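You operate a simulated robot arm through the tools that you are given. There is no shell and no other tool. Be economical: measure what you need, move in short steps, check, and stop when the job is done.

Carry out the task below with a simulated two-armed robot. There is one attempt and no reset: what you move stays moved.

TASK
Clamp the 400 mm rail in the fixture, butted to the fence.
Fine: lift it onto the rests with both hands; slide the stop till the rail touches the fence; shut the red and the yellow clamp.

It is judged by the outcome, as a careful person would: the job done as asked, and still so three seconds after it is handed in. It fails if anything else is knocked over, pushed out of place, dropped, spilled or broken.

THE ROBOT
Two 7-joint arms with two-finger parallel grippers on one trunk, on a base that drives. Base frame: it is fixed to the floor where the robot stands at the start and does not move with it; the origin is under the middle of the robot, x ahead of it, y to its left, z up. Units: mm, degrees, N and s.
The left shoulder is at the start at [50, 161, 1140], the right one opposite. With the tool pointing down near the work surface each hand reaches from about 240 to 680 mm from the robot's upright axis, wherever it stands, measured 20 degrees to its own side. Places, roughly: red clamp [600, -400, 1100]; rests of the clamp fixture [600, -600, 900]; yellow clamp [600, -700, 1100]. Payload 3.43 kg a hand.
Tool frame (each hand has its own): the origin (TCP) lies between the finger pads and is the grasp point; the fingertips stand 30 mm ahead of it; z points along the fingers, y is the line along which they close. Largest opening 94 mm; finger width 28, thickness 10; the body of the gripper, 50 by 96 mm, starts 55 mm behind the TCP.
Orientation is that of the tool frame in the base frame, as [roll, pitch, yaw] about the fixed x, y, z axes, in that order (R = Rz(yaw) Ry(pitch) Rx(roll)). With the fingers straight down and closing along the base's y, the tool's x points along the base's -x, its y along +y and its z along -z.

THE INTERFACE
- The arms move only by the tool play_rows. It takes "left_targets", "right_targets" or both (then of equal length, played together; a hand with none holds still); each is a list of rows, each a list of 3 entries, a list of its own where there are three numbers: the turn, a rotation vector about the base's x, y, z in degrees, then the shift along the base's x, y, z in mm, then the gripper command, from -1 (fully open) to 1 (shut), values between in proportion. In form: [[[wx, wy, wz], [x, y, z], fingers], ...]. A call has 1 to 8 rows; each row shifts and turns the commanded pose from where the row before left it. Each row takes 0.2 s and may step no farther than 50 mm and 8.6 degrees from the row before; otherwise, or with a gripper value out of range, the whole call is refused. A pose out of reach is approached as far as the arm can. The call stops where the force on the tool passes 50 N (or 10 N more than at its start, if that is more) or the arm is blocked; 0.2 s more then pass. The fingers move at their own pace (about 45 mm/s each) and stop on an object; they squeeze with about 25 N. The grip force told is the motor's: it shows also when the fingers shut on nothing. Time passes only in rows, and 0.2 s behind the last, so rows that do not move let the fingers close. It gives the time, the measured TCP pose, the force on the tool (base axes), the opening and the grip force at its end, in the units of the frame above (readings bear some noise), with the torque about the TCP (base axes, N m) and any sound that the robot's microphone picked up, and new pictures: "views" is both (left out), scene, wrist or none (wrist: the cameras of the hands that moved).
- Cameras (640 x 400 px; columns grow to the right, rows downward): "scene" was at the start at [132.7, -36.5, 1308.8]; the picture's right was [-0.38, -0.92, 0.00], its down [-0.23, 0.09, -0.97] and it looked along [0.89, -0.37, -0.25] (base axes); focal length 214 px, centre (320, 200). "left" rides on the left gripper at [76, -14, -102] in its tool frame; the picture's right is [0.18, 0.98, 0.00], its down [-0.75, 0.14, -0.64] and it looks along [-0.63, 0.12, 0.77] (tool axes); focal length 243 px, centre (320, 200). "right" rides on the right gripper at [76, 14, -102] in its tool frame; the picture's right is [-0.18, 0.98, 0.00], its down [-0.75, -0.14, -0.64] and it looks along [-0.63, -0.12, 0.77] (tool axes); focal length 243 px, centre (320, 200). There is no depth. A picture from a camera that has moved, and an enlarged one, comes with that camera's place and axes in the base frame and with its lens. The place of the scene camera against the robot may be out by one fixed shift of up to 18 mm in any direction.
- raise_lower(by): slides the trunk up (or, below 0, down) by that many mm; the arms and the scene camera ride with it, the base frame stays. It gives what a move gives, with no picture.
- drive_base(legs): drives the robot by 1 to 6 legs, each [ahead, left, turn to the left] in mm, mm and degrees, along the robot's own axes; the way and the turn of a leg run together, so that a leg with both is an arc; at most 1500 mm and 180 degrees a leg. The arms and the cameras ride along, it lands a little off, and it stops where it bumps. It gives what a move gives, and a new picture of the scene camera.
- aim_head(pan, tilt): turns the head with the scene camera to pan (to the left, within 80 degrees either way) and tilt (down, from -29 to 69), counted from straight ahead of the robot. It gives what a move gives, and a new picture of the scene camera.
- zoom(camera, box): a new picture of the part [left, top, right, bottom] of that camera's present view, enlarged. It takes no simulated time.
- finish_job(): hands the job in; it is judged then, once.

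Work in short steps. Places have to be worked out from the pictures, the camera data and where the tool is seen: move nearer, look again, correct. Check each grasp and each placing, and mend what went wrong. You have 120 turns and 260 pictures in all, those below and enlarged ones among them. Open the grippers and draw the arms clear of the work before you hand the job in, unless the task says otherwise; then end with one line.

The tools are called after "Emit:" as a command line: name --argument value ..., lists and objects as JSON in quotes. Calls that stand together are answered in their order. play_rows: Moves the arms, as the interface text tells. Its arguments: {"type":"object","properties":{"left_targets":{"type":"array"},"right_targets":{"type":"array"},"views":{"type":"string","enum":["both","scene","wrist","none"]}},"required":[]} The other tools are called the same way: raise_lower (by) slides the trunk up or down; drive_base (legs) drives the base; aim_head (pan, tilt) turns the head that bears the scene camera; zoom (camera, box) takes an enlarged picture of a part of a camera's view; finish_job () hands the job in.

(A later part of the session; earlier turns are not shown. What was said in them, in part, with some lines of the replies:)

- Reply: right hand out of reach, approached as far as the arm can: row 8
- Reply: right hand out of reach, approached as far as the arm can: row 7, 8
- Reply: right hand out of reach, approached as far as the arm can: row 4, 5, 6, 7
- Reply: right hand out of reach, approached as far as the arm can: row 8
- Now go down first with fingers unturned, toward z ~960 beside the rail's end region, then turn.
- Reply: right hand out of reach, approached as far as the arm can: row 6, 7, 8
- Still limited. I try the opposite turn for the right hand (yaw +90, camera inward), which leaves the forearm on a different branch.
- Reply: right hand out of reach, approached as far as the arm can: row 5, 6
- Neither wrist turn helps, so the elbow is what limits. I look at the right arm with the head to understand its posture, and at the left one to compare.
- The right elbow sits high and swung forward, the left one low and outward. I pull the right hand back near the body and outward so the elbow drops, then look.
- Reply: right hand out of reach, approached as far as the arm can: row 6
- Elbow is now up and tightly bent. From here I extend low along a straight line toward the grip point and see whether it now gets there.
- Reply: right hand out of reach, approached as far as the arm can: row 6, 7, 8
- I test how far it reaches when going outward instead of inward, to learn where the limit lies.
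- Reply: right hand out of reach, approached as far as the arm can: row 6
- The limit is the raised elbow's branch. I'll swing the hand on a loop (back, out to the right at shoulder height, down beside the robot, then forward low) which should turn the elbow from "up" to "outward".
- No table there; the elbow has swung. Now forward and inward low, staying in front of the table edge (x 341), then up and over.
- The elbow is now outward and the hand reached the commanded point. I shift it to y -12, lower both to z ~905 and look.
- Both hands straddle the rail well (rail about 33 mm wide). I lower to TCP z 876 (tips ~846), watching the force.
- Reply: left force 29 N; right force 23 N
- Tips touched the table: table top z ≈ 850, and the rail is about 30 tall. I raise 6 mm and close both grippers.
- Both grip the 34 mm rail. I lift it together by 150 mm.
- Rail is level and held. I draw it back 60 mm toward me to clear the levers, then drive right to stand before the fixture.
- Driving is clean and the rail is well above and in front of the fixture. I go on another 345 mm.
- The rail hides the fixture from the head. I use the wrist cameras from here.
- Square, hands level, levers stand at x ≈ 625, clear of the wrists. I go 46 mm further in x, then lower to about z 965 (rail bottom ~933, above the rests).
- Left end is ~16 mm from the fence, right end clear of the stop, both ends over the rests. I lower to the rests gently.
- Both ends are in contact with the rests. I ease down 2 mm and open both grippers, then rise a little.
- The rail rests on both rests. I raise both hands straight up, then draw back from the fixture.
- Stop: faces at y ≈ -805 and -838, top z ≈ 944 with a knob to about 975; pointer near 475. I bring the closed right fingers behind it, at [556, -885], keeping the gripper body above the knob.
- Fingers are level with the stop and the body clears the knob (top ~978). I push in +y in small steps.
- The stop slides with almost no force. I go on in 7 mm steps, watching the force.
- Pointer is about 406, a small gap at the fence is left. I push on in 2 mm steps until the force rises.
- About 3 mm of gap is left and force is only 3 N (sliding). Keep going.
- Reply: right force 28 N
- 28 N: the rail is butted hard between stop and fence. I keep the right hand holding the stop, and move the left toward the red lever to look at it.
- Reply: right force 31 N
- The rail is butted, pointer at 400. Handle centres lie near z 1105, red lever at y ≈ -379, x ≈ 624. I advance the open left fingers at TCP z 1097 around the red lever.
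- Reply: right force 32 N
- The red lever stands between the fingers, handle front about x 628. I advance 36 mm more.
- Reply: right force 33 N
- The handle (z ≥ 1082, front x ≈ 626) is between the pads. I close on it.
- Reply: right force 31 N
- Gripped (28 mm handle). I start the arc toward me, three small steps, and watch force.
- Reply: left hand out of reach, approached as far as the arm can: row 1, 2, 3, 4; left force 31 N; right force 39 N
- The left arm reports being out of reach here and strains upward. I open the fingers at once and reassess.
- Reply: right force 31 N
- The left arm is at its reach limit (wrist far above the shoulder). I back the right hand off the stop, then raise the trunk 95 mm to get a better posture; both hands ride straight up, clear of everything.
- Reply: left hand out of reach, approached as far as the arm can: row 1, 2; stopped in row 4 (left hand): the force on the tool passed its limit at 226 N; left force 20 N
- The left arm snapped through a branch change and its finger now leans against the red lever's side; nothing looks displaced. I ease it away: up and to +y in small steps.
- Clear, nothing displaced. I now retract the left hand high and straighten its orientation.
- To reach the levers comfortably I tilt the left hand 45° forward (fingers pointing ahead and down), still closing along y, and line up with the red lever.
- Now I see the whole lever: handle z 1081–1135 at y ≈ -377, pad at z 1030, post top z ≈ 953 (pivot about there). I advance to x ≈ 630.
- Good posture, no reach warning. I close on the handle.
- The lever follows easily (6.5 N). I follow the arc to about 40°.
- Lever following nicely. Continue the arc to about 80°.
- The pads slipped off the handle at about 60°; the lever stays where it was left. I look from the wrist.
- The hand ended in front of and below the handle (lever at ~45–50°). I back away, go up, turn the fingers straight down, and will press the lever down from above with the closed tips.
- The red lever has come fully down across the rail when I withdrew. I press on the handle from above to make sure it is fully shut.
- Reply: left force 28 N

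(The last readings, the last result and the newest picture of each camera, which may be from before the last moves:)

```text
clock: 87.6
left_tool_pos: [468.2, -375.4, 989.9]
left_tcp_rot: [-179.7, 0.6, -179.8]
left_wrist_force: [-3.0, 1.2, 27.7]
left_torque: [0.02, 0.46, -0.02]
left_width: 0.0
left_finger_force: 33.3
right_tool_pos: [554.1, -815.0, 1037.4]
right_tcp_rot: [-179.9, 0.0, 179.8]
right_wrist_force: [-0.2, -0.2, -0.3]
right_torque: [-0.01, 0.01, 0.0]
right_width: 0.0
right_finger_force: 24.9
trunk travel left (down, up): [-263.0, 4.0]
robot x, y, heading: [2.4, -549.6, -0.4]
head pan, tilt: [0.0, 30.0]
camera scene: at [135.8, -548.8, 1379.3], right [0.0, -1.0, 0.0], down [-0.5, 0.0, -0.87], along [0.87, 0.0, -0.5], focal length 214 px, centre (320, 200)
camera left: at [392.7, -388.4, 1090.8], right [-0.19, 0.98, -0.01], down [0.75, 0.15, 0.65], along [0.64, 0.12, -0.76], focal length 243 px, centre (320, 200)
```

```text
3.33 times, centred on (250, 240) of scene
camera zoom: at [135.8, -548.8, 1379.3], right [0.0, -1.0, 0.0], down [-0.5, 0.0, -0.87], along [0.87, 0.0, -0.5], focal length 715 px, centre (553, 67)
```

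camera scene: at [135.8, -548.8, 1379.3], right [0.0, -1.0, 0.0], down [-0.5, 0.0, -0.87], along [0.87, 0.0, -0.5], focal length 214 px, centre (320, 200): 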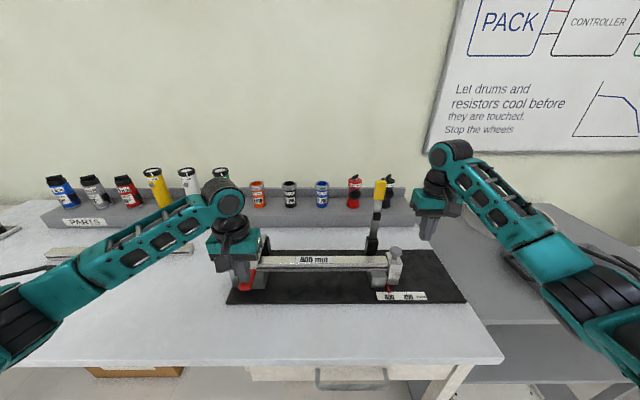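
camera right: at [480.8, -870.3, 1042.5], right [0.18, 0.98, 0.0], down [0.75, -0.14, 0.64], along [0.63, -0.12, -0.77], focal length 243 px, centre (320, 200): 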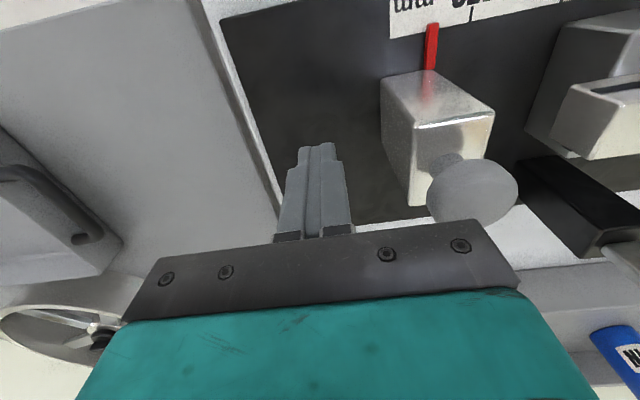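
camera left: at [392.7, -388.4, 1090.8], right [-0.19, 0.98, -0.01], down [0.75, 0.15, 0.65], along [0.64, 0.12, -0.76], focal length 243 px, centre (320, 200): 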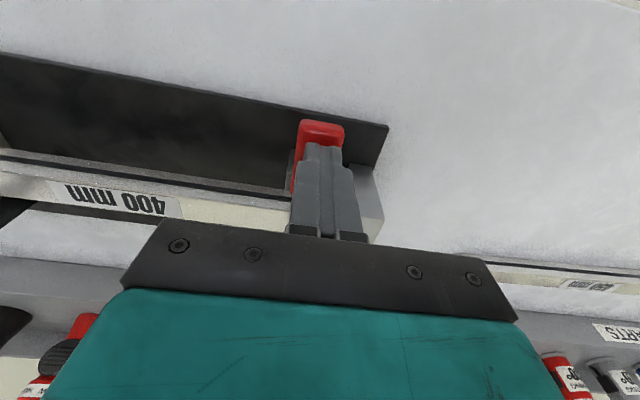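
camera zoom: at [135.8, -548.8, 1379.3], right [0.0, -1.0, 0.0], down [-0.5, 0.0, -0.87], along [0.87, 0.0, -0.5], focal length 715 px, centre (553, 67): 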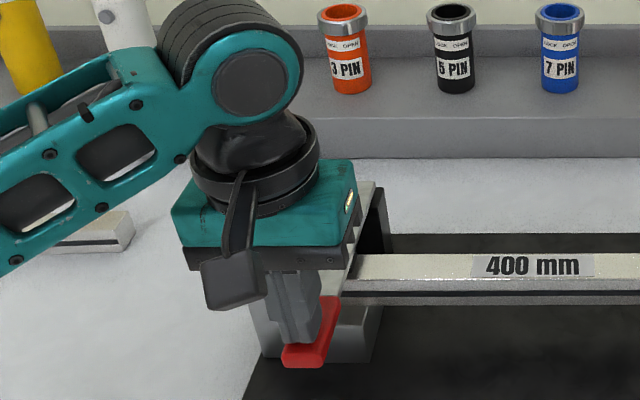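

Firm resistance (28 N) with the lever level: it is bottomed. I press a few mm more for a latch, then lift off and move the left hand away.

Emit:
play_rows --left_targets '[[[0, 0, 0], [0, 0, -4], 1], [[0, 0, 0], [0, 0, -3], 1]]' --views "none"

Emit:
play_rows --left_targets '[[[0, 0, 0], [0, 0, 20], 1], [[0, 0, 0], [0, 0, 40], 1], [[0, 0, 0], [-40, 0, 30], 1], [[0, 0, 0], [-40, 15, 10], 1], [[0, 0, 0], [0, 20, 0], 1]]' --views "scene"

Emit:
zoom --camera "scene" --box '[210, 200, 450, 320]'

```text
clock: 88.1
left_tool_pos: [468.9, -375.6, 989.3]
left_tcp_rot: [-179.5, 1.0, -180.0]
left_wrist_force: [-12.6, 0.2, 25.7]
left_torque: [0.11, 0.75, -0.02]
left_width: 0.3
left_finger_force: 33.1
right_tool_pos: [553.0, -815.6, 1037.6]
right_tcp_rot: [180.0, 0.0, 179.7]
right_wrist_force: [0.0, 0.0, 0.4]
right_torque: [0.01, 0.0, -0.03]
right_width: 0.0
right_finger_force: 25.3
trunk travel left (down, up): [-263.0, 4.0]
robot x, y, heading: [3.4, -541.0, -0.2]
head pan, tilt: [0.0, 30.0]
stopped in row 2 (left hand): the force on the tool passed its limit at 52 N (the readings are from after the stop); the commanded pose is now the measured one
```

```text
clock: 89.3
left_tool_pos: [390.2, -342.3, 1084.7]
left_tcp_rot: [-179.7, 0.7, -179.8]
left_wrist_force: [0.7, 0.7, -0.4]
left_torque: [-0.02, 0.01, 0.02]
left_width: 0.0
left_finger_force: 33.0
right_tool_pos: [556.0, -813.6, 1036.3]
right_tcp_rot: [-180.0, -0.2, 179.8]
right_wrist_force: [-0.4, 0.2, 0.0]
right_torque: [-0.01, 0.0, 0.0]
right_width: 0.2
right_finger_force: 25.1
trunk travel left (down, up): [-263.0, 4.0]
robot x, y, heading: [0.6, -549.1, -0.1]
head pan, tilt: [0.0, 30.0]
camera scene: at [138.4, -547.8, 1378.4], right [0.0, -1.0, 0.0], down [-0.5, 0.0, -0.87], along [0.87, 0.0, -0.5], focal length 214 px, centre (320, 200)
```

scene: 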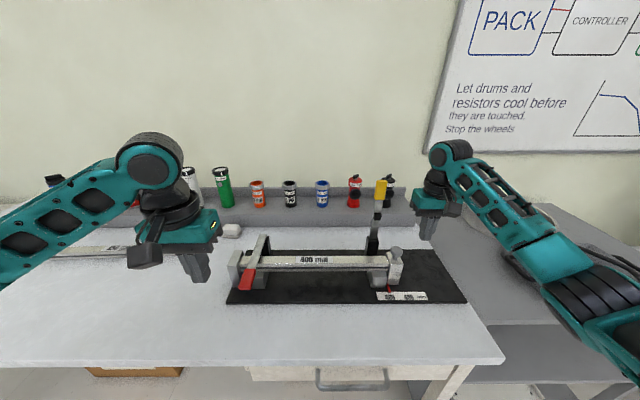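

```text
2.67 times, centred on (330, 260) of scene
camera zoom: at [138.4, -547.8, 1378.4], right [0.0, -1.0, 0.0], down [-0.5, 0.0, -0.87], along [0.87, 0.0, -0.5], focal length 572 px, centre (293, 40)
```

zoom: 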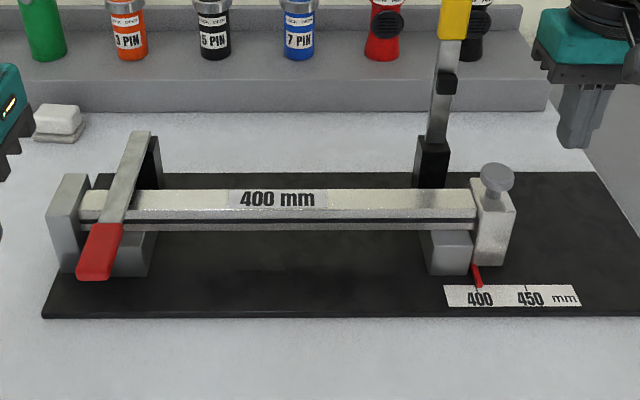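

Red is shut and the rail is still butted. Now the right hand: back off, open, tilt 45° forward and line up with the yellow lever at y ≈ -708.

Emit:
play_rows --right_targets '[[[0, 0, 0], [-30, 0, 10], 0], [[0, 0, 0], [-40, 0, 10], -1], [[0, -7.5, 0], [-30, 18, 10], -1], [[0, -7.5, 0], [0, 18, 10], -1], [[0, -7.5, 0], [0, 18, 10], -1], [[0, -7.5, 0], [0, 18, 10], -1], [[0, -7.5, 0], [10, 18, 8], -1], [[0, -7.5, 0], [10, 16, 0], -1]]' --views "both"

```text
clock: 91.1
left_tool_pos: [390.7, -341.6, 1085.1]
left_tcp_rot: [-179.7, 0.7, -179.8]
left_wrist_force: [-0.5, 0.5, -1.0]
left_torque: [0.01, -0.01, 0.0]
left_width: 0.0
left_finger_force: 33.3
right_tool_pos: [476.5, -708.1, 1105.0]
right_tcp_rot: [179.8, 45.1, 179.7]
right_wrist_force: [0.0, 0.0, -0.8]
right_torque: [0.0, -0.02, -0.02]
right_width: 93.7
right_finger_force: 0.0
trunk travel left (down, up): [-263.0, 4.0]
robot x, y, heading: [0.7, -547.8, -0.6]
head pan, tilt: [0.0, 30.0]
camera scene: at [138.4, -547.9, 1378.4], right [0.0, -1.0, 0.0], down [-0.5, 0.0, -0.87], along [0.87, 0.0, -0.5], focal length 214 px, centre (320, 200)
camera right: at [349.4, -693.6, 1124.0], right [0.13, 0.98, 0.13], down [0.08, -0.14, 0.99], along [0.99, -0.12, -0.1], focal length 243 px, centre (320, 200)
```

scene: 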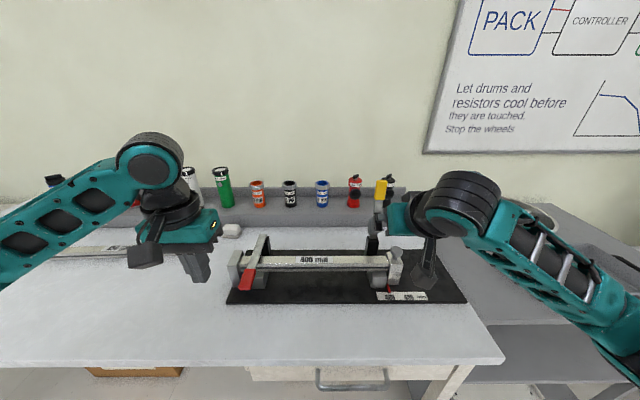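
right: 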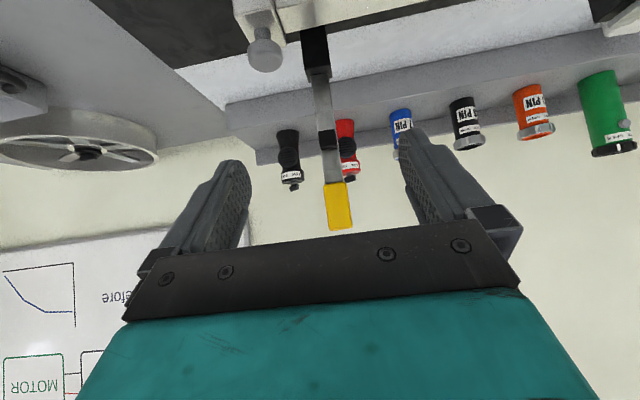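

Yellow handle at y ≈ -707, well between the fingers. I advance to x ≈ 630 and close.

Emit:
play_rows --right_targets '[[[0, 0, 0], [35, 0, 0], -1], [[0, 0, 0], [35, 1, 0], -1], [[0, 0, 0], [32, 0, 0], -1], [[0, 0, 0], [27, 0, 0], -1], [[0, 0, 0], [25, 0, 1], -1]]' --views "wrist"

```text
clock: 92.3
left_tool_pos: [390.4, -342.6, 1084.0]
left_tcp_rot: [-179.6, 0.6, -179.8]
left_wrist_force: [-0.1, -0.6, 0.1]
left_torque: [0.01, -0.01, 0.02]
left_width: 0.0
left_finger_force: 32.8
right_tool_pos: [629.2, -709.4, 1106.9]
right_tcp_rot: [179.8, 45.0, 179.8]
right_wrist_force: [-0.4, 0.0, 0.9]
right_torque: [0.0, 0.01, 0.01]
right_width: 93.8
right_finger_force: 0.1
trunk travel left (down, up): [-263.0, 4.0]
robot x, y, heading: [1.0, -544.0, -0.3]
head pan, tilt: [0.0, 30.0]
camera right: at [502.3, -694.6, 1124.8], right [0.13, 0.98, 0.13], down [0.08, -0.14, 0.99], along [0.99, -0.12, -0.1], focal length 243 px, centre (320, 200)
```

right: 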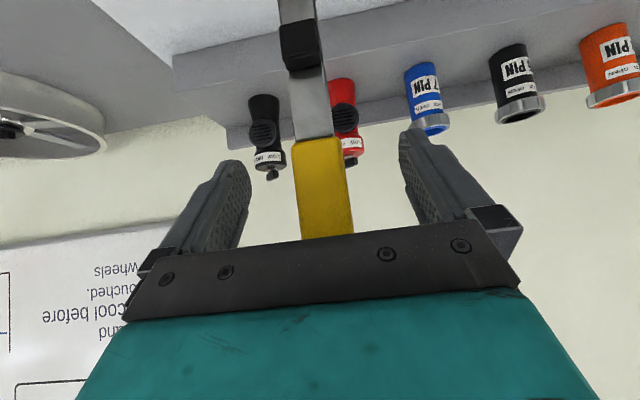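

Centred. Close and pull along the arc to about 40°.

Emit:
play_rows --right_targets '[[[0, 0, 0], [0, 0, 0], 1], [[0, 0, 0], [0, 0, 0], 1], [[0, 0, 0], [0, 0, 0], 1], [[0, 0, 0], [0, 0, 0], 1], [[0, 0, 0], [-8, 0, 0], 1]]' --views "none"

Emit:
play_rows --right_targets '[[[0, 0, 0], [-13, 0, -0.8], 1], [[0, 0, 0], [-21.4, 0, -3.9], 1], [[0, 0, 0], [-20.7, 0, -6.8], 1], [[0, 0, 0], [-19.6, 0, -9.6], 1], [[0, 0, 0], [-18, 0, -12.2], 1]]' --views "wrist"

```text
clock: 93.5
left_tool_pos: [391.9, -342.1, 1084.9]
left_tcp_rot: [-179.7, 0.7, -179.8]
left_wrist_force: [-0.3, 0.2, -0.2]
left_torque: [-0.01, 0.01, -0.02]
left_width: 0.0
left_finger_force: 32.7
right_tool_pos: [621.6, -709.3, 1106.8]
right_tcp_rot: [179.9, 45.1, 179.9]
right_wrist_force: [5.8, 3.2, -1.9]
right_torque: [-0.02, -0.89, 0.08]
right_width: 32.2
right_finger_force: 40.3
trunk travel left (down, up): [-263.0, 4.0]
robot x, y, heading: [1.9, -545.6, -0.4]
head pan, tilt: [0.0, 30.0]
```

```text
clock: 94.7
left_tool_pos: [390.9, -343.5, 1085.7]
left_tcp_rot: [-179.7, 0.7, -179.8]
left_wrist_force: [-0.1, 0.3, -0.3]
left_torque: [-0.01, 0.0, 0.01]
left_width: 0.0
left_finger_force: 33.3
right_tool_pos: [527.8, -709.7, 1070.2]
right_tcp_rot: [179.8, 45.0, 179.7]
right_wrist_force: [1.4, -8.1, 9.1]
right_torque: [0.1, -1.17, 0.1]
right_width: 31.8
right_finger_force: 45.3
trunk travel left (down, up): [-263.0, 4.0]
robot x, y, heading: [-0.8, -546.5, -0.3]
head pan, tilt: [0.0, 30.0]
camera right: at [401.6, -693.6, 1089.6], right [0.14, 0.98, 0.13], down [0.08, -0.14, 0.99], along [0.99, -0.12, -0.1], focal length 243 px, centre (320, 200)
```

right: 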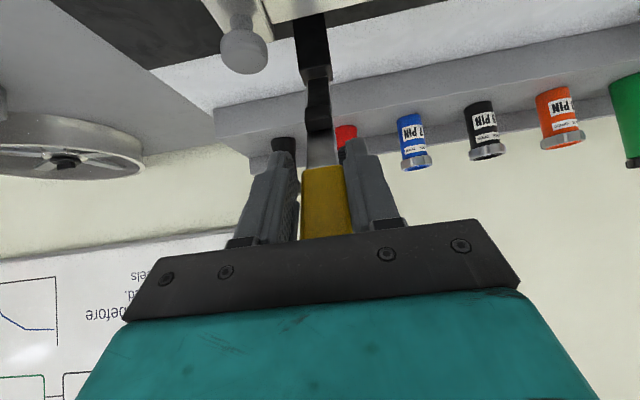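

Still firmly held, lever now in line with the tool. I follow the rest of the arc, turning the hand along a little so the pads do not slip off.

Emit:
play_rows --right_targets '[[[0, -5, 0], [-16.1, 0, -14.6], 1], [[0, -5, 0], [-13.9, 0, -16.8], 1], [[0, -5, 0], [-11.5, 0, -18.4], 1], [[0, -5, 0], [-8.9, 0, -19.9], 1]]' --views "both"

Emit:
zoom --camera "scene" --box '[210, 200, 450, 320]'

```text
clock: 95.7
left_tool_pos: [390.6, -343.0, 1085.1]
left_tcp_rot: [-179.7, 0.7, -179.8]
left_wrist_force: [-0.4, 0.7, -0.5]
left_torque: [-0.02, 0.03, 0.02]
left_width: 0.1
left_finger_force: 32.5
right_tool_pos: [476.7, -706.0, 1001.2]
right_tcp_rot: [179.5, 64.7, 179.7]
right_wrist_force: [-0.4, 0.1, -0.3]
right_torque: [0.02, -0.04, 0.04]
right_width: 0.0
right_finger_force: 33.5
trunk travel left (down, up): [-263.0, 4.0]
robot x, y, heading: [0.7, -547.1, -0.2]
head pan, tilt: [0.0, 30.0]
camera scene: at [138.0, -548.1, 1378.4], right [0.0, -1.0, 0.0], down [-0.5, 0.0, -0.87], along [0.87, 0.0, -0.5], focal length 214 px, centre (320, 200)
camera right: at [350.8, -691.7, 975.3], right [0.08, 0.98, 0.17], down [-0.26, -0.15, 0.95], along [0.96, -0.12, 0.24], focal length 243 px, centre (320, 200)
```

scene: 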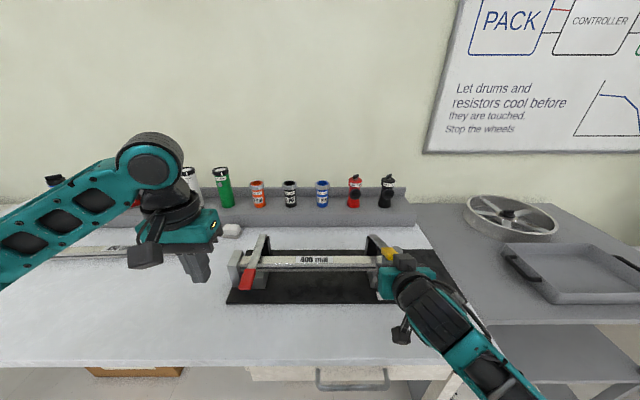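
right: 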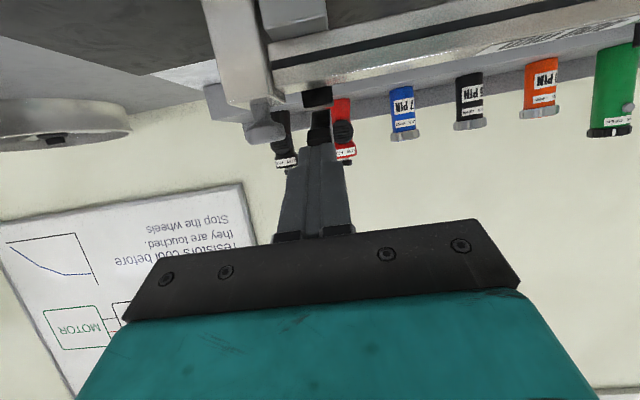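

```text
2.67 times, centred on (330, 260) of scene
camera zoom: at [138.0, -548.1, 1378.4], right [0.0, -1.0, 0.0], down [-0.5, 0.0, -0.87], along [0.87, 0.0, -0.5], focal length 572 px, centre (293, 40)
```

zoom: 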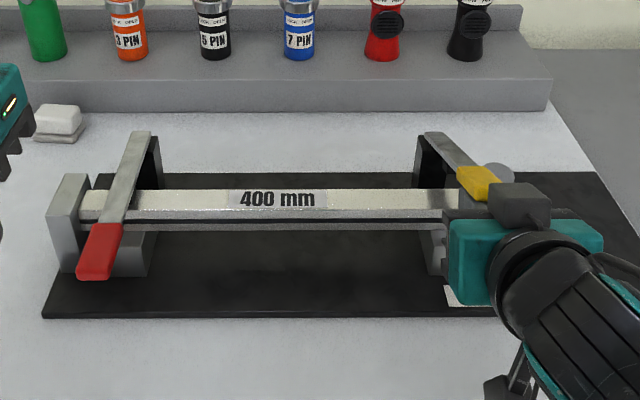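

Same as with red: the handle slipped free and lies on top of the hand. I withdraw the hand back and then up while turning it straight down.

Emit:
play_rows --right_targets '[[[0, 0, 0], [-40, 0, 0], 1], [[0, 0, 0], [-40, 0, 0], 1], [[0, 8.1, 0], [-5, 0, 30], 1], [[0, 8.1, 0], [0, 0, 30], 1], [[0, 8.1, 0], [0, 0, 30], 1], [[0, 8.1, 0], [0, 0, 25], 1], [[0, 8.1, 0], [0, 0, 15], 1], [[0, 8.1, 0], [5, 0, 10], 1]]' --views "none"

Emit:
play_rows --right_targets '[[[0, 8.1, 0], [10, 0, 0], 1], [[0, 8, 0], [15, 0, 0], 1]]' --views "both"

Emit:
zoom --camera "scene" --box '[210, 200, 450, 320]'

```text
clock: 97.1
left_tool_pos: [392.2, -342.1, 1084.6]
left_tcp_rot: [-179.7, 0.6, -179.8]
left_wrist_force: [0.0, 0.3, 0.8]
left_torque: [-0.01, -0.04, -0.02]
left_width: 0.2
left_finger_force: 33.4
right_tool_pos: [419.7, -776.7, 1050.2]
right_tcp_rot: [-162.7, 33.6, -175.1]
right_wrist_force: [-0.1, -0.1, 0.2]
right_torque: [0.0, 0.03, 0.03]
right_width: 0.0
right_finger_force: 32.6
right hand out of reach, approached as far as the arm can: row 3, 6, 7
trunk travel left (down, up): [-263.0, 4.0]
robot x, y, heading: [1.7, -547.2, 0.0]
head pan, tilt: [0.0, 30.0]
stopped in row 7 (right hand): the arm was blocked; the commanded pose is now the measured one
```

```text
clock: 97.7
left_tool_pos: [392.3, -341.4, 1084.4]
left_tcp_rot: [-179.8, 0.7, -179.9]
left_wrist_force: [0.2, -0.8, -0.4]
left_torque: [0.0, 0.03, 0.0]
left_width: 0.1
left_finger_force: 33.1
right_tool_pos: [456.1, -779.5, 1032.9]
right_tcp_rot: [-164.2, 17.2, -175.7]
right_wrist_force: [0.1, -1.5, 0.8]
right_torque: [0.04, 0.01, 0.02]
right_width: 0.2
right_finger_force: 32.7
right hand out of reach, approached as far as the arm can: row 2
trunk travel left (down, up): [-263.0, 4.0]
robot x, y, heading: [-1.0, -545.2, -0.4]
head pan, tilt: [0.0, 30.0]
camera scene: at [138.8, -548.3, 1378.3], right [0.0, -1.0, 0.0], down [-0.5, 0.0, -0.87], along [0.87, 0.0, -0.5], focal length 214 px, centre (320, 200)
camera right: at [351.9, -746.6, 1101.0], right [0.18, 0.96, -0.2], down [0.52, 0.08, 0.85], along [0.83, -0.26, -0.49], focal length 243 px, centre (320, 200)
```

scene: 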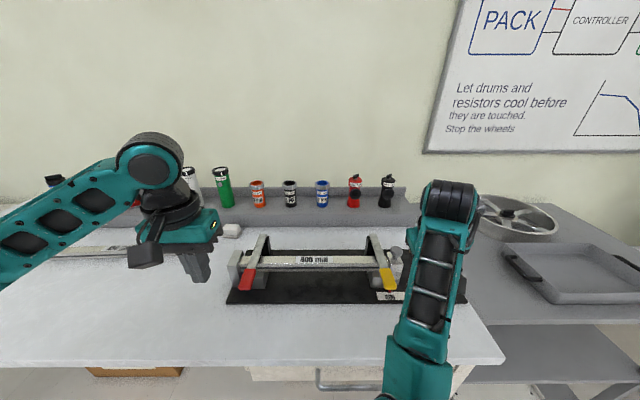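
right: 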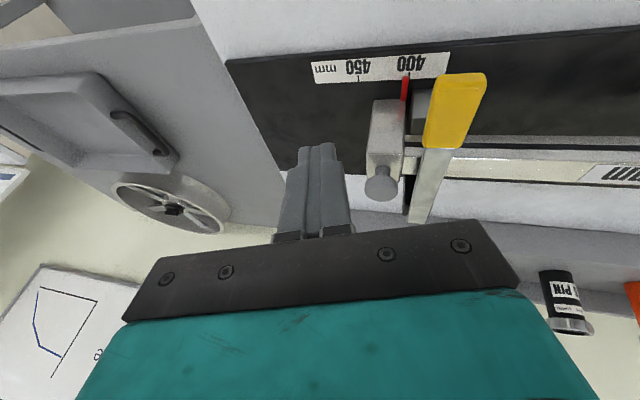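

```text
2.67 times, centred on (330, 260) of scene
camera zoom: at [138.8, -548.3, 1378.3], right [0.0, -1.0, 0.0], down [-0.5, 0.0, -0.87], along [0.87, 0.0, -0.5], focal length 572 px, centre (293, 40)
```

zoom: 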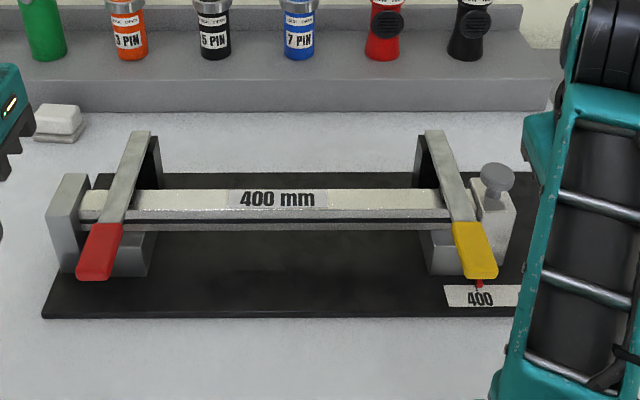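

Both levers now lie down across the rail; the yellow still wants a confirming press. First I raise the right hand and straighten it, clear of the stop.

Emit:
play_rows --right_targets '[[[0, 0, 0], [-10, -5, 30], 1], [[4.9, 6, 0], [-10, 0, 20], 1], [[4.9, 6, 0], [-5, 0, 10], 1], [[4.9, 6, 0], [-5, 0, 0], 1], [[0, 0, -4.3], [0, 0, 0], 1]]' --views "both"

```text
clock: 98.9
left_tool_pos: [391.1, -343.1, 1085.4]
left_tcp_rot: [-179.7, 0.7, -179.8]
left_wrist_force: [0.4, 0.5, 0.2]
left_torque: [0.01, 0.0, -0.01]
left_width: 0.0
left_finger_force: 32.9
right_tool_pos: [503.3, -840.6, 1014.6]
right_tcp_rot: [179.9, 0.1, 177.6]
right_wrist_force: [-0.1, -0.2, 0.2]
right_torque: [-0.03, -0.02, 0.0]
right_width: 0.0
right_finger_force: 32.6
right hand out of reach, approached as far as the arm can: row 1, 2, 3, 4
trunk travel left (down, up): [-263.0, 4.0]
robot x, y, heading: [1.7, -544.5, -0.5]
head pan, tilt: [0.0, 30.0]
camera scene: at [138.2, -548.2, 1378.4], right [0.0, -1.0, 0.0], down [-0.5, 0.0, -0.87], along [0.87, 0.0, -0.5], focal length 214 px, centre (320, 200)
camera right: at [427.1, -822.6, 1116.0], right [0.23, 0.97, 0.0], down [0.75, -0.17, 0.64], along [0.63, -0.14, -0.77], focal length 243 px, centre (320, 200)
```

scene: 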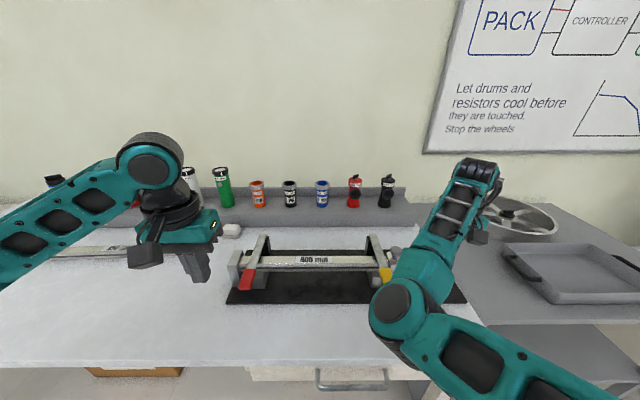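
right: 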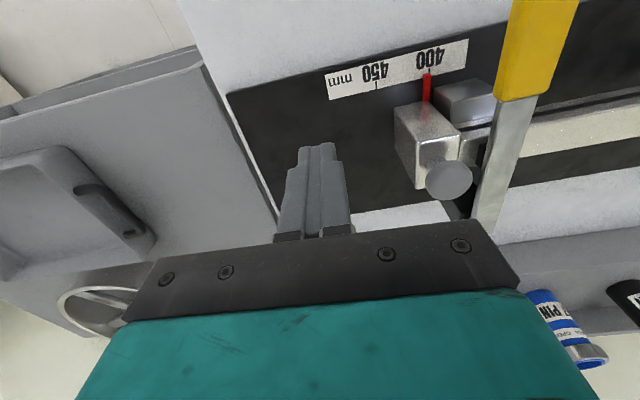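

The right elbow has swung inward into a poor posture. I drive straight back 350 mm to sort the arm out in free space (both hands ride clear of the fixture).

Emit:
drive_base --legs '[[-350, 0, 0]]'

Emit:
aim_head --pan -25 --tilt 30

```text
clock: 101.2
left_tool_pos: [38.3, -338.9, 1085.5]
left_tcp_rot: [-179.6, 0.7, -179.3]
left_wrist_force: [0.8, 0.1, -0.6]
left_torque: [-0.02, -0.04, 0.02]
left_width: 0.1
left_finger_force: 32.8
right_tool_pos: [153.4, -836.5, 1014.5]
right_tcp_rot: [180.0, 0.1, 177.9]
right_wrist_force: [0.5, 0.5, -0.4]
right_torque: [0.0, 0.0, -0.01]
right_width: 0.0
right_finger_force: 33.0
trunk travel left (down, up): [-263.0, 4.0]
robot x, y, heading: [-350.0, -543.7, 0.1]
head pan, tilt: [0.0, 30.0]
camera scene: at [-214.2, -546.8, 1378.5], right [0.0, -1.0, 0.0], down [-0.5, 0.0, -0.87], along [0.87, 0.0, -0.5], focal length 214 px, centre (320, 200)
```

scene: 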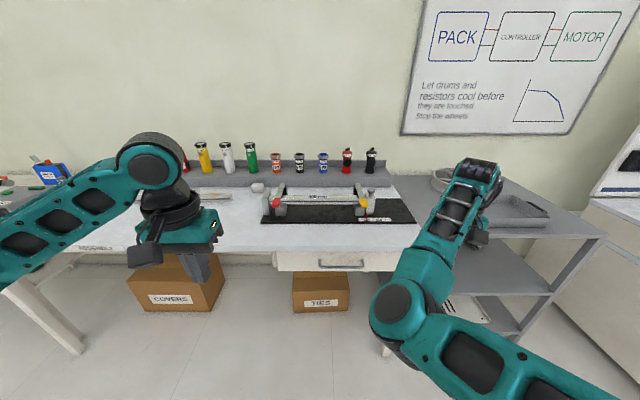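

```text
clock: 102.0
left_tool_pos: [37.7, -338.9, 1085.0]
left_tcp_rot: [-179.7, 0.7, -179.2]
left_wrist_force: [0.1, -0.6, -0.4]
left_torque: [0.01, 0.02, 0.0]
left_width: 0.0
left_finger_force: 33.0
right_tool_pos: [153.1, -836.1, 1014.5]
right_tcp_rot: [179.9, 0.1, 177.9]
right_wrist_force: [-0.2, 0.7, 0.1]
right_torque: [-0.01, 0.02, -0.02]
right_width: 0.0
right_finger_force: 33.0
trunk travel left (down, up): [-263.0, 4.0]
robot x, y, heading: [-348.5, -550.8, 0.1]
head pan, tilt: [-25.0, 30.0]
camera scene: at [-221.9, -584.9, 1378.4], right [-0.42, -0.91, 0.0], down [-0.45, 0.21, -0.87], along [0.79, -0.36, -0.5], focal length 214 px, centre (320, 200)
```

scene: 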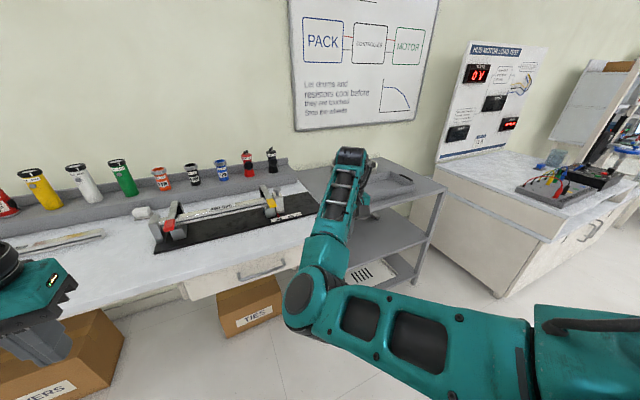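

From the last close view, the yellow lever has the same slope and tip height as the red one (which I verified by pressing). I zoom in from here to check both levers and the rail.

Emit:
zoom --camera "scene" --box '[140, 170, 320, 270]'

Emit:
zoom --camera "scene" --box '[245, 180, 305, 220]'

Emit:
zoom --camera "scene" --box '[145, 200, 205, 240]'

```text
3.56 times, centred on (230, 220) of scene
camera zoom: at [-221.9, -584.9, 1378.4], right [-0.42, -0.91, 0.0], down [-0.45, 0.21, -0.87], along [0.79, -0.36, -0.5], focal length 763 px, centre (640, 129)
```

zoom: 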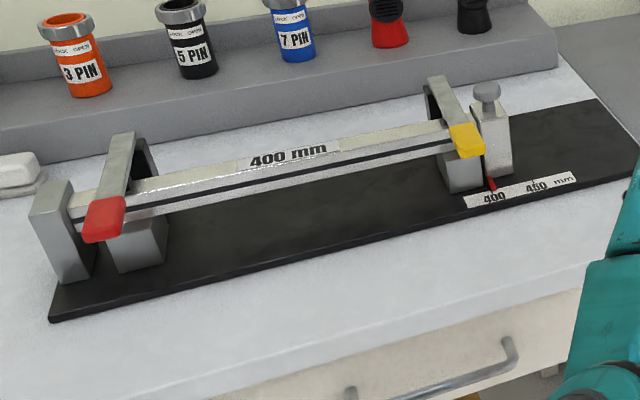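

```text
10.00 times, centred on (275, 200) of scene
camera zoom: at [-221.9, -584.9, 1378.4], right [-0.42, -0.91, 0.0], down [-0.45, 0.21, -0.87], along [0.79, -0.36, -0.5], focal length 2145 px, centre (770, 200)
```

zoom: 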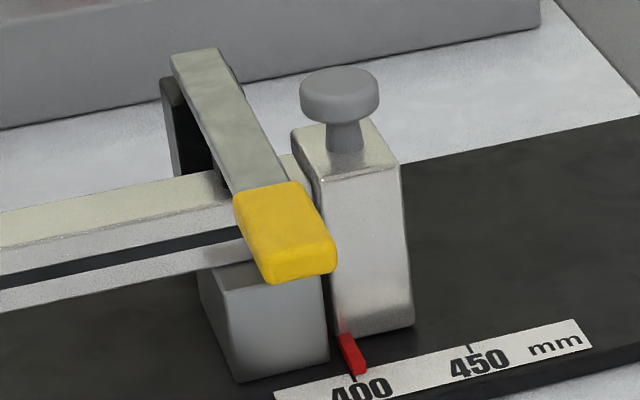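

```text
10.00 times, centred on (175, 220) of scene
camera zoom: at [-221.9, -584.9, 1378.4], right [-0.42, -0.91, 0.0], down [-0.45, 0.21, -0.87], along [0.79, -0.36, -0.5], focal length 2145 px, centre (1770, 0)
```

zoom: 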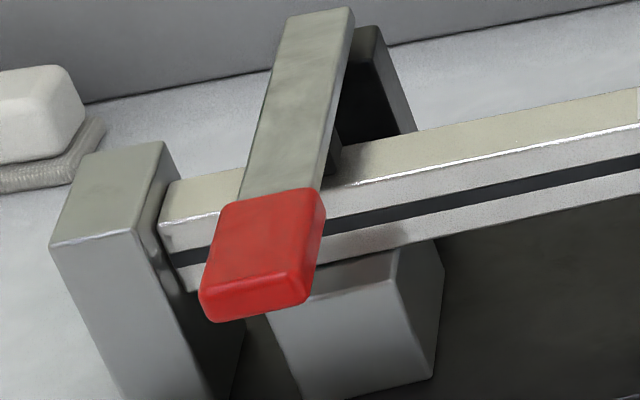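

Rail touches the fence, and both levers are level with each other within a few mm. For certainty I still want to press the yellow handle, so I re-pose the right arm here in free space: up and back first.

Emit:
play_rows --right_targets '[[[0, 0, 0], [-30, -10, 30], 1], [[0, 0, 0], [-30, -10, 30], 1], [[0, 0, 0], [-30, -10, 30], 1], [[0, 0, 0], [-30, -10, 30], 1], [[0, 0, 0], [-20, 0, 40], 1], [[0, 0, 0], [-20, 0, 40], 1], [[0, 0, 0], [0, 0, 40], 1], [[0, 0, 0], [0, 0, 40], 1]]' --views "scene"

```text
clock: 103.8
left_tool_pos: [37.3, -338.7, 1085.3]
left_tcp_rot: [-179.7, 0.8, -179.3]
left_wrist_force: [1.1, -0.2, 0.3]
left_torque: [0.0, -0.07, -0.02]
left_width: 0.0
left_finger_force: 32.6
right_tool_pos: [24.3, -927.1, 1281.8]
right_tcp_rot: [-180.0, 0.0, 177.9]
right_wrist_force: [-1.0, -0.1, 0.1]
right_torque: [-0.01, -0.02, -0.01]
right_width: 0.0
right_finger_force: 32.8
right hand out of reach, approached as far as the arm can: row 1, 2, 3, 4, 5
trunk travel left (down, up): [-263.0, 4.0]
robot x, y, heading: [-351.2, -545.6, 0.4]
head pan, tilt: [-25.0, 30.0]
camera scene: at [-222.6, -584.9, 1378.4], right [-0.42, -0.91, 0.0], down [-0.45, 0.21, -0.87], along [0.79, -0.36, -0.5], focal length 214 px, centre (320, 200)
```

scene: 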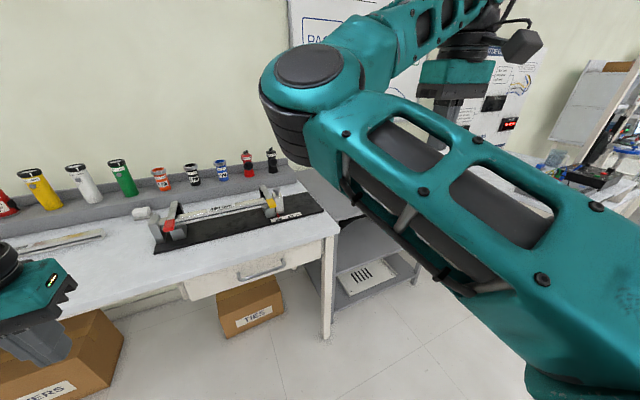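

The elbow is up again. I repeat the loop that worked: out to the right, down, then forward, all in free floor space.

Emit:
play_rows --right_targets '[[[0, 0, 0], [-35, -25, -10], 1], [[0, 0, 0], [-35, -25, -10], 1], [[0, 0, 0], [-35, -25, -10], 1], [[0, 0, 0], [-35, -25, -10], 1], [[0, 0, 0], [-35, -25, -10], 1], [[0, 0, 0], [-35, -25, -10], 1], [[0, 0, 0], [0, -30, -20], 1], [[0, 0, 0], [0, -30, -20], 1]]' --views "none"

Emit:
play_rows --right_targets '[[[0, 0, 0], [0, 0, -45], 1], [[0, 0, 0], [0, 0, -45], 1], [[0, 0, 0], [0, 0, -45], 1], [[0, 0, 0], [0, 0, -45], 1], [[0, 0, 0], [0, 0, -45], 1], [[0, 0, 0], [0, 0, -45], 1], [[0, 0, 0], [0, 0, -45], 1], [[0, 0, 0], [0, 0, -30], 1]]' --views "scene"

```text
clock: 105.6
left_tool_pos: [37.7, -340.0, 1084.8]
left_tcp_rot: [-179.7, 0.7, -179.5]
left_wrist_force: [-0.3, -0.2, -0.1]
left_torque: [0.03, -0.01, 0.0]
left_width: 0.0
left_finger_force: 32.6
right_tool_pos: [-182.7, -1138.8, 1179.4]
right_tcp_rot: [180.0, 0.2, 177.9]
right_wrist_force: [0.1, 0.4, -0.2]
right_torque: [0.03, 0.0, -0.01]
right_width: 0.0
right_finger_force: 32.7
trunk travel left (down, up): [-263.0, 4.0]
robot x, y, heading: [-349.6, -546.4, 0.1]
head pan, tilt: [-25.0, 30.0]
```

```text
clock: 107.4
left_tool_pos: [37.3, -339.5, 1086.1]
left_tcp_rot: [-179.6, 0.7, -179.4]
left_wrist_force: [-0.2, 1.0, 0.1]
left_torque: [-0.03, -0.02, 0.03]
left_width: 0.0
left_finger_force: 32.9
right_tool_pos: [-182.8, -1133.4, 835.7]
right_tcp_rot: [179.9, 0.2, 177.9]
right_wrist_force: [-0.1, -0.1, -0.1]
right_torque: [0.0, -0.01, 0.01]
right_width: 0.0
right_finger_force: 33.0
trunk travel left (down, up): [-263.0, 4.0]
robot x, y, heading: [-351.9, -548.5, 0.2]
head pan, tilt: [-25.0, 30.0]
camera scene: at [-222.0, -585.2, 1378.4], right [-0.42, -0.91, 0.0], down [-0.45, 0.21, -0.87], along [0.79, -0.36, -0.5], focal length 214 px, centre (320, 200)
```

scene: 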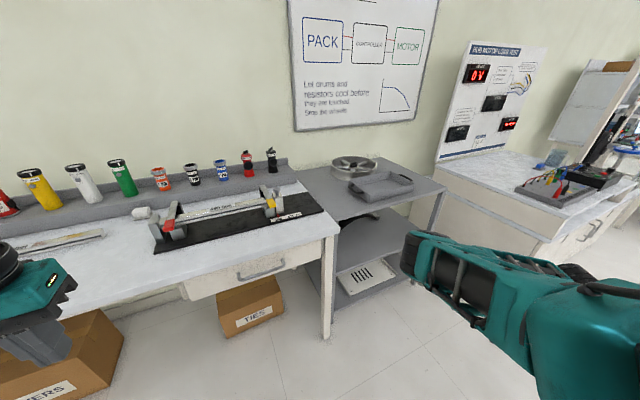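

The elbow lies forward now; it needs more turn. I complete the loop (forward, up) and repeat it once.

Emit:
play_rows --right_targets '[[[0, 0, 0], [30, 38, 0], 1], [[0, 0, 0], [30, 38, 0], 1], [[0, 0, 0], [30, 38, 0], 1], [[0, 0, 0], [30, 38, 0], 1], [[0, 0, 0], [30, 38, 0], 1], [[0, 0, 0], [30, 38, 5], 1], [[0, 0, 0], [30, 38, 5], 1], [[0, 0, 0], [20, 30, 20], 1]]' --views "scene"

```text
clock: 109.2
left_tool_pos: [36.9, -338.3, 1086.2]
left_tcp_rot: [-179.6, 0.6, -179.3]
left_wrist_force: [0.0, 0.8, 0.2]
left_torque: [-0.01, 0.02, -0.02]
left_width: 0.0
left_finger_force: 33.3
right_tool_pos: [45.0, -838.4, 867.3]
right_tcp_rot: [-179.9, 0.2, 177.9]
right_wrist_force: [0.7, 0.1, 0.3]
right_torque: [-0.01, 0.0, 0.01]
right_width: 0.1
right_finger_force: 32.8
trunk travel left (down, up): [-263.0, 4.0]
robot x, y, heading: [-350.1, -546.1, 0.4]
head pan, tilt: [-25.0, 30.0]
camera scene: at [-222.3, -584.6, 1378.4], right [-0.42, -0.91, 0.0], down [-0.45, 0.21, -0.87], along [0.79, -0.36, -0.5], focal length 214 px, centre (320, 200)
```

scene: 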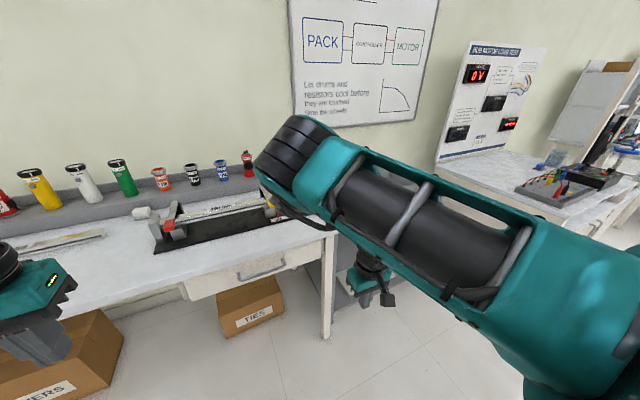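

Now the arm has the plain elbow-up posture with the hand free. I raise the hand to z ~1060 and extend a bit, to then drive it over the yellow handle.

Emit:
play_rows --right_targets '[[[0, 0, 0], [10, 0, 40], 1], [[0, 0, 0], [10, 0, 40], 1], [[0, 0, 0], [15, 0, 40], 1], [[0, 0, 0], [15, 0, 40], 1], [[0, 0, 0], [15, 0, 33], 1]]' --views "scene"

```text
clock: 110.4
left_tool_pos: [38.1, -340.1, 1085.7]
left_tcp_rot: [-179.7, 0.6, -179.3]
left_wrist_force: [-0.4, 0.6, 0.8]
left_torque: [0.01, 0.01, 0.0]
left_width: 0.2
left_finger_force: 33.1
right_tool_pos: [110.6, -841.3, 1057.7]
right_tcp_rot: [179.9, 0.0, 177.5]
right_wrist_force: [0.7, 0.5, 0.0]
right_torque: [0.02, 0.0, 0.04]
right_width: 0.1
right_finger_force: 33.1
trunk travel left (down, up): [-263.0, 4.0]
robot x, y, heading: [-350.6, -545.9, 0.2]
head pan, tilt: [-25.0, 30.0]
camera scene: at [-222.0, -584.9, 1378.4], right [-0.42, -0.91, 0.0], down [-0.45, 0.21, -0.87], along [0.79, -0.36, -0.5], focal length 214 px, centre (320, 200)
```

scene: 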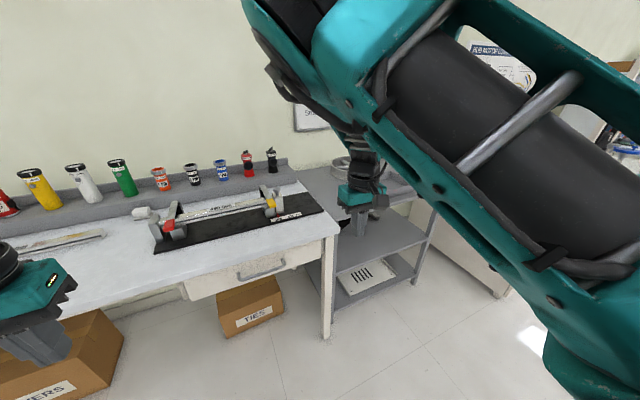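

I drive left 134 and forward 358, which carries the right hand to above the yellow handle (tips at z ~1028, handle top ~960).

Emit:
drive_base --legs '[[0, 134, 0], [358, 0, 0]]'

Emit:
zoom --camera "right" --box '[0, 0, 640, 400]'

```text
clock: 114.1
left_tool_pos: [384.7, -203.2, 1083.7]
left_tcp_rot: [-179.7, 0.6, -179.4]
left_wrist_force: [0.4, 0.0, -0.2]
left_torque: [0.0, 0.01, 0.02]
left_width: 0.0
left_finger_force: 32.9
right_tool_pos: [457.4, -704.4, 1058.9]
right_tcp_rot: [179.7, 0.0, 177.6]
right_wrist_force: [-1.1, 0.0, -0.3]
right_torque: [0.01, 0.02, -0.02]
right_width: 0.0
right_finger_force: 33.7
trunk travel left (down, up): [-263.0, 4.0]
robot x, y, heading: [-3.2, -412.2, 0.1]
head pan, tilt: [-25.0, 30.0]
camera scene: at [125.5, -448.8, 1378.3], right [-0.42, -0.91, 0.0], down [-0.45, 0.21, -0.87], along [0.79, -0.36, -0.5], focal length 214 px, centre (320, 200)
```

scene: 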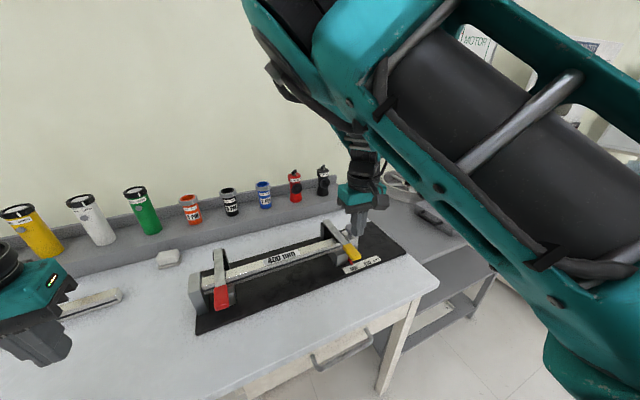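

```text
1.00 times, centred on (320, 200) of right (not enlarged: the box is as wide or as high as the picture)
camera zoom: at [382.1, -687.4, 1160.6], right [0.23, 0.97, 0.01], down [0.75, -0.18, 0.64], along [0.63, -0.14, -0.77], focal length 243 px, centre (320, 200)
```

zoom: 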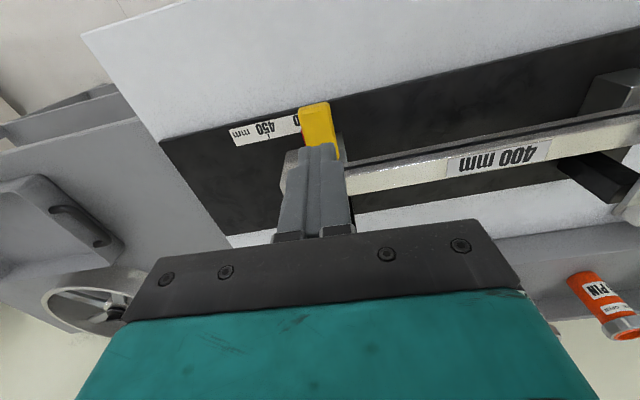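

The tips are right over the yellow handle (at [469, -706]). I press down gently.

Emit:
play_rows --right_targets '[[[0, 0, 0], [5, -1, -28], 1], [[0, 0, 0], [5, -1, -25], 1], [[0, 0, 0], [0, 0, -8], 1], [[0, 0, 0], [0, 0, -6], 1], [[0, 0, 0], [0, 0, -5], 1], [[0, 0, 0], [0, 0, -5], 1]]' --views "none"

```text
clock: 115.5
left_tool_pos: [380.6, -199.7, 1087.8]
left_tcp_rot: [-179.4, 1.0, -179.5]
left_wrist_force: [0.4, 0.0, -0.1]
left_torque: [-0.03, -0.01, -0.01]
left_width: 0.1
left_finger_force: 33.1
right_tool_pos: [467.3, -706.9, 989.1]
right_tcp_rot: [-180.0, 0.8, 177.6]
right_wrist_force: [-12.1, 3.9, 47.9]
right_torque: [0.14, 0.85, 0.13]
right_width: 0.0
right_finger_force: 32.6
trunk travel left (down, up): [-263.0, 4.0]
robot x, y, heading: [-2.1, -409.6, 0.4]
head pan, tilt: [-25.0, 30.0]
```

The yellow handle is bottomed at the same height as the red one (TCP z 989), 48 N. I lift off, drive back, and open both grippers.

Emit:
play_rows --right_targets '[[[0, 0, 0], [0, 0, 15], 1], [[0, 0, 0], [0, 0, 30], 1], [[0, 0, 0], [0, 0, 30], 1]]' --views "none"

Emit:
drive_base --legs '[[-300, 0, 0]]'

Emit:
play_rows --left_targets '[[[0, 0, 0], [0, 0, 0], -1], [[0, 0, 0], [0, 0, 0], -1], [[0, 0, 0], [0, 0, 0], -1], [[0, 0, 0], [0, 0, 0], -1], [[0, 0, 0], [0, 0, 0], -1]]' --right_targets '[[[0, 0, 0], [0, 0, 0], -1], [[0, 0, 0], [0, 0, 0], -1], [[0, 0, 0], [0, 0, 0], -1], [[0, 0, 0], [0, 0, 0], -1], [[0, 0, 0], [0, 0, 0], -1]]' --views "scene"

Emit:
aim_head --pan -8 --tilt 30

```text
clock: 116.3
left_tool_pos: [383.7, -202.6, 1084.8]
left_tcp_rot: [-179.7, 0.7, -179.3]
left_wrist_force: [0.1, 0.2, 0.6]
left_torque: [0.0, 0.02, -0.02]
left_width: 0.0
left_finger_force: 33.3
right_tool_pos: [468.8, -706.9, 1056.3]
right_tcp_rot: [179.7, 0.0, 177.5]
right_wrist_force: [-0.1, 0.7, 0.2]
right_torque: [-0.02, 0.0, 0.01]
right_width: 0.0
right_finger_force: 33.1
trunk travel left (down, up): [-263.0, 4.0]
robot x, y, heading: [-2.5, -410.9, 0.1]
head pan, tilt: [-25.0, 30.0]
```

```text
clock: 118.4
left_tool_pos: [84.0, -205.4, 1086.1]
left_tcp_rot: [-179.8, 0.7, -179.7]
left_wrist_force: [0.3, 0.3, -0.3]
left_torque: [-0.03, -0.01, 0.02]
left_width: 0.3
left_finger_force: 32.9
right_tool_pos: [165.5, -711.2, 1057.1]
right_tcp_rot: [179.7, 0.0, 177.2]
right_wrist_force: [-0.8, 0.5, 0.1]
right_torque: [-0.03, -0.01, -0.01]
right_width: 0.0
right_finger_force: 32.3
trunk travel left (down, up): [-263.0, 4.0]
robot x, y, heading: [-304.8, -409.2, -0.2]
head pan, tilt: [-25.0, 30.0]
camera scene: at [-177.3, -449.8, 1378.5], right [-0.43, -0.9, 0.0], down [-0.45, 0.21, -0.87], along [0.78, -0.37, -0.5], focal length 214 px, centre (320, 200)
```

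scene: 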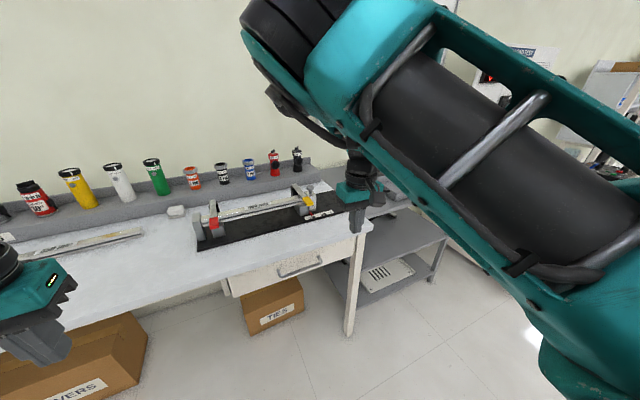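

```text
clock: 119.6
left_tool_pos: [84.5, -206.0, 1084.7]
left_tcp_rot: [-179.6, 0.7, -179.7]
left_wrist_force: [0.3, -0.9, -0.7]
left_torque: [0.0, 0.04, 0.0]
left_width: 94.1
left_finger_force: 0.1
right_tool_pos: [166.7, -710.3, 1058.5]
right_tcp_rot: [179.6, 0.1, 177.1]
right_wrist_force: [-0.8, -1.0, -0.1]
right_torque: [0.01, -0.01, -0.02]
right_width: 94.3
right_finger_force: 0.1
trunk travel left (down, up): [-263.0, 4.0]
robot x, y, heading: [-304.9, -411.5, -0.1]
head pan, tilt: [-25.0, 30.0]
camera scene: at [-176.7, -449.8, 1378.4], right [-0.43, -0.9, 0.0], down [-0.45, 0.21, -0.87], along [0.78, -0.37, -0.5], focal length 214 px, centre (320, 200)
```

scene: 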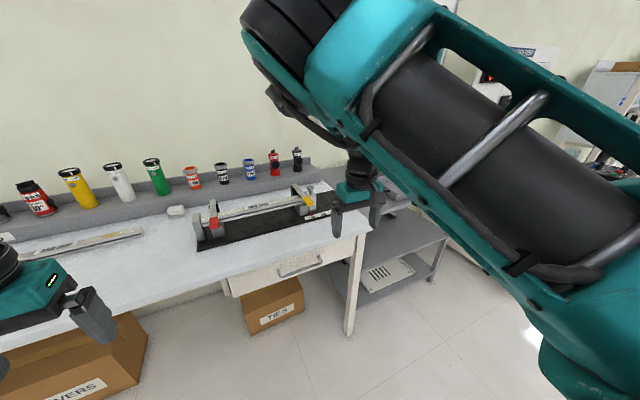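

```text
clock: 120.4
left_tool_pos: [84.6, -204.4, 1084.2]
left_tcp_rot: [-179.7, 0.7, -179.7]
left_wrist_force: [-0.2, -0.9, -0.6]
left_torque: [-0.01, -0.03, 0.01]
left_width: 93.6
left_finger_force: 0.0
right_tool_pos: [166.5, -710.8, 1057.7]
right_tcp_rot: [179.7, 0.1, 177.1]
right_wrist_force: [-0.1, -0.8, -0.3]
right_torque: [0.0, -0.03, 0.03]
right_width: 94.2
right_finger_force: 0.1
trunk travel left (down, up): [-263.0, 4.0]
robot x, y, heading: [-306.1, -411.7, -0.2]
head pan, tilt: [-8.0, 30.0]
camera scene: at [-169.0, -424.3, 1378.4], right [-0.14, -0.99, 0.0], down [-0.49, 0.07, -0.87], along [0.86, -0.12, -0.5], focal length 214 px, centre (320, 200)
```

scene: 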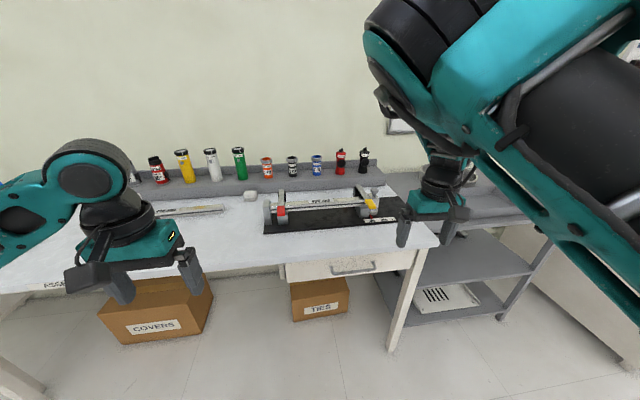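

A last close look at the fence end and the stop before handing in.

Emit:
zoom --camera "scene" --box '[255, 180, 325, 240]'

Emit:
zoom --camera "scene" --box '[340, 175, 410, 235]'

```text
6.67 times, centred on (290, 210) of scene
camera zoom: at [-169.0, -424.3, 1378.4], right [-0.14, -0.99, 0.0], down [-0.49, 0.07, -0.87], along [0.86, -0.12, -0.5], focal length 1430 px, centre (520, 133)
```

zoom: 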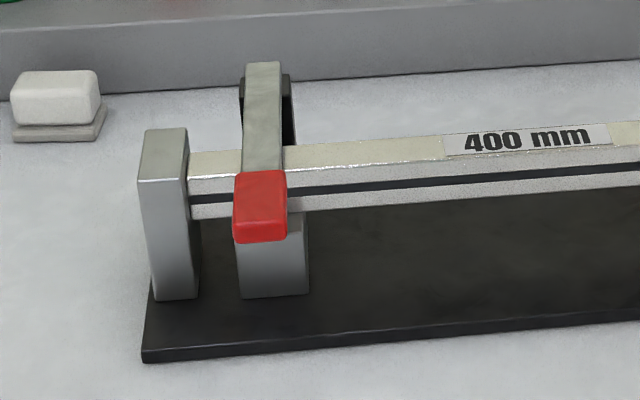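

```text
6.67 times, centred on (375, 205) of scene
camera zoom: at [-169.0, -424.3, 1378.4], right [-0.14, -0.99, 0.0], down [-0.49, 0.07, -0.87], along [0.86, -0.12, -0.5], focal length 1430 px, centre (-47, 167)
```

zoom: 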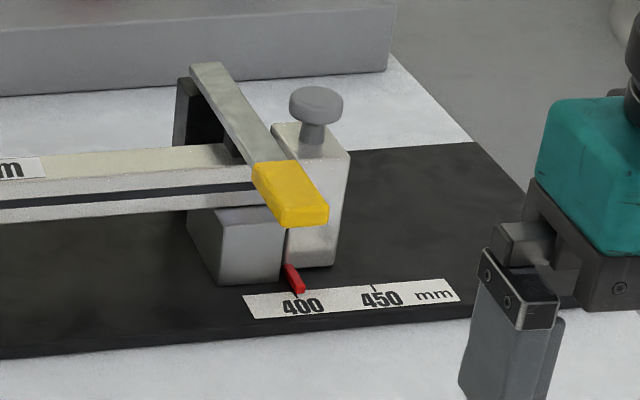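

The rail touches the fence, the stop stands at 400, both levers are down, and nothing else has moved. I hand the job in.

Emit:
finish_job

```text
The job is handed in.
```

The 400 mm rail is on the rests and butted to the fence, with the stop slid up to 400 and the red and yellow clamps both shut.
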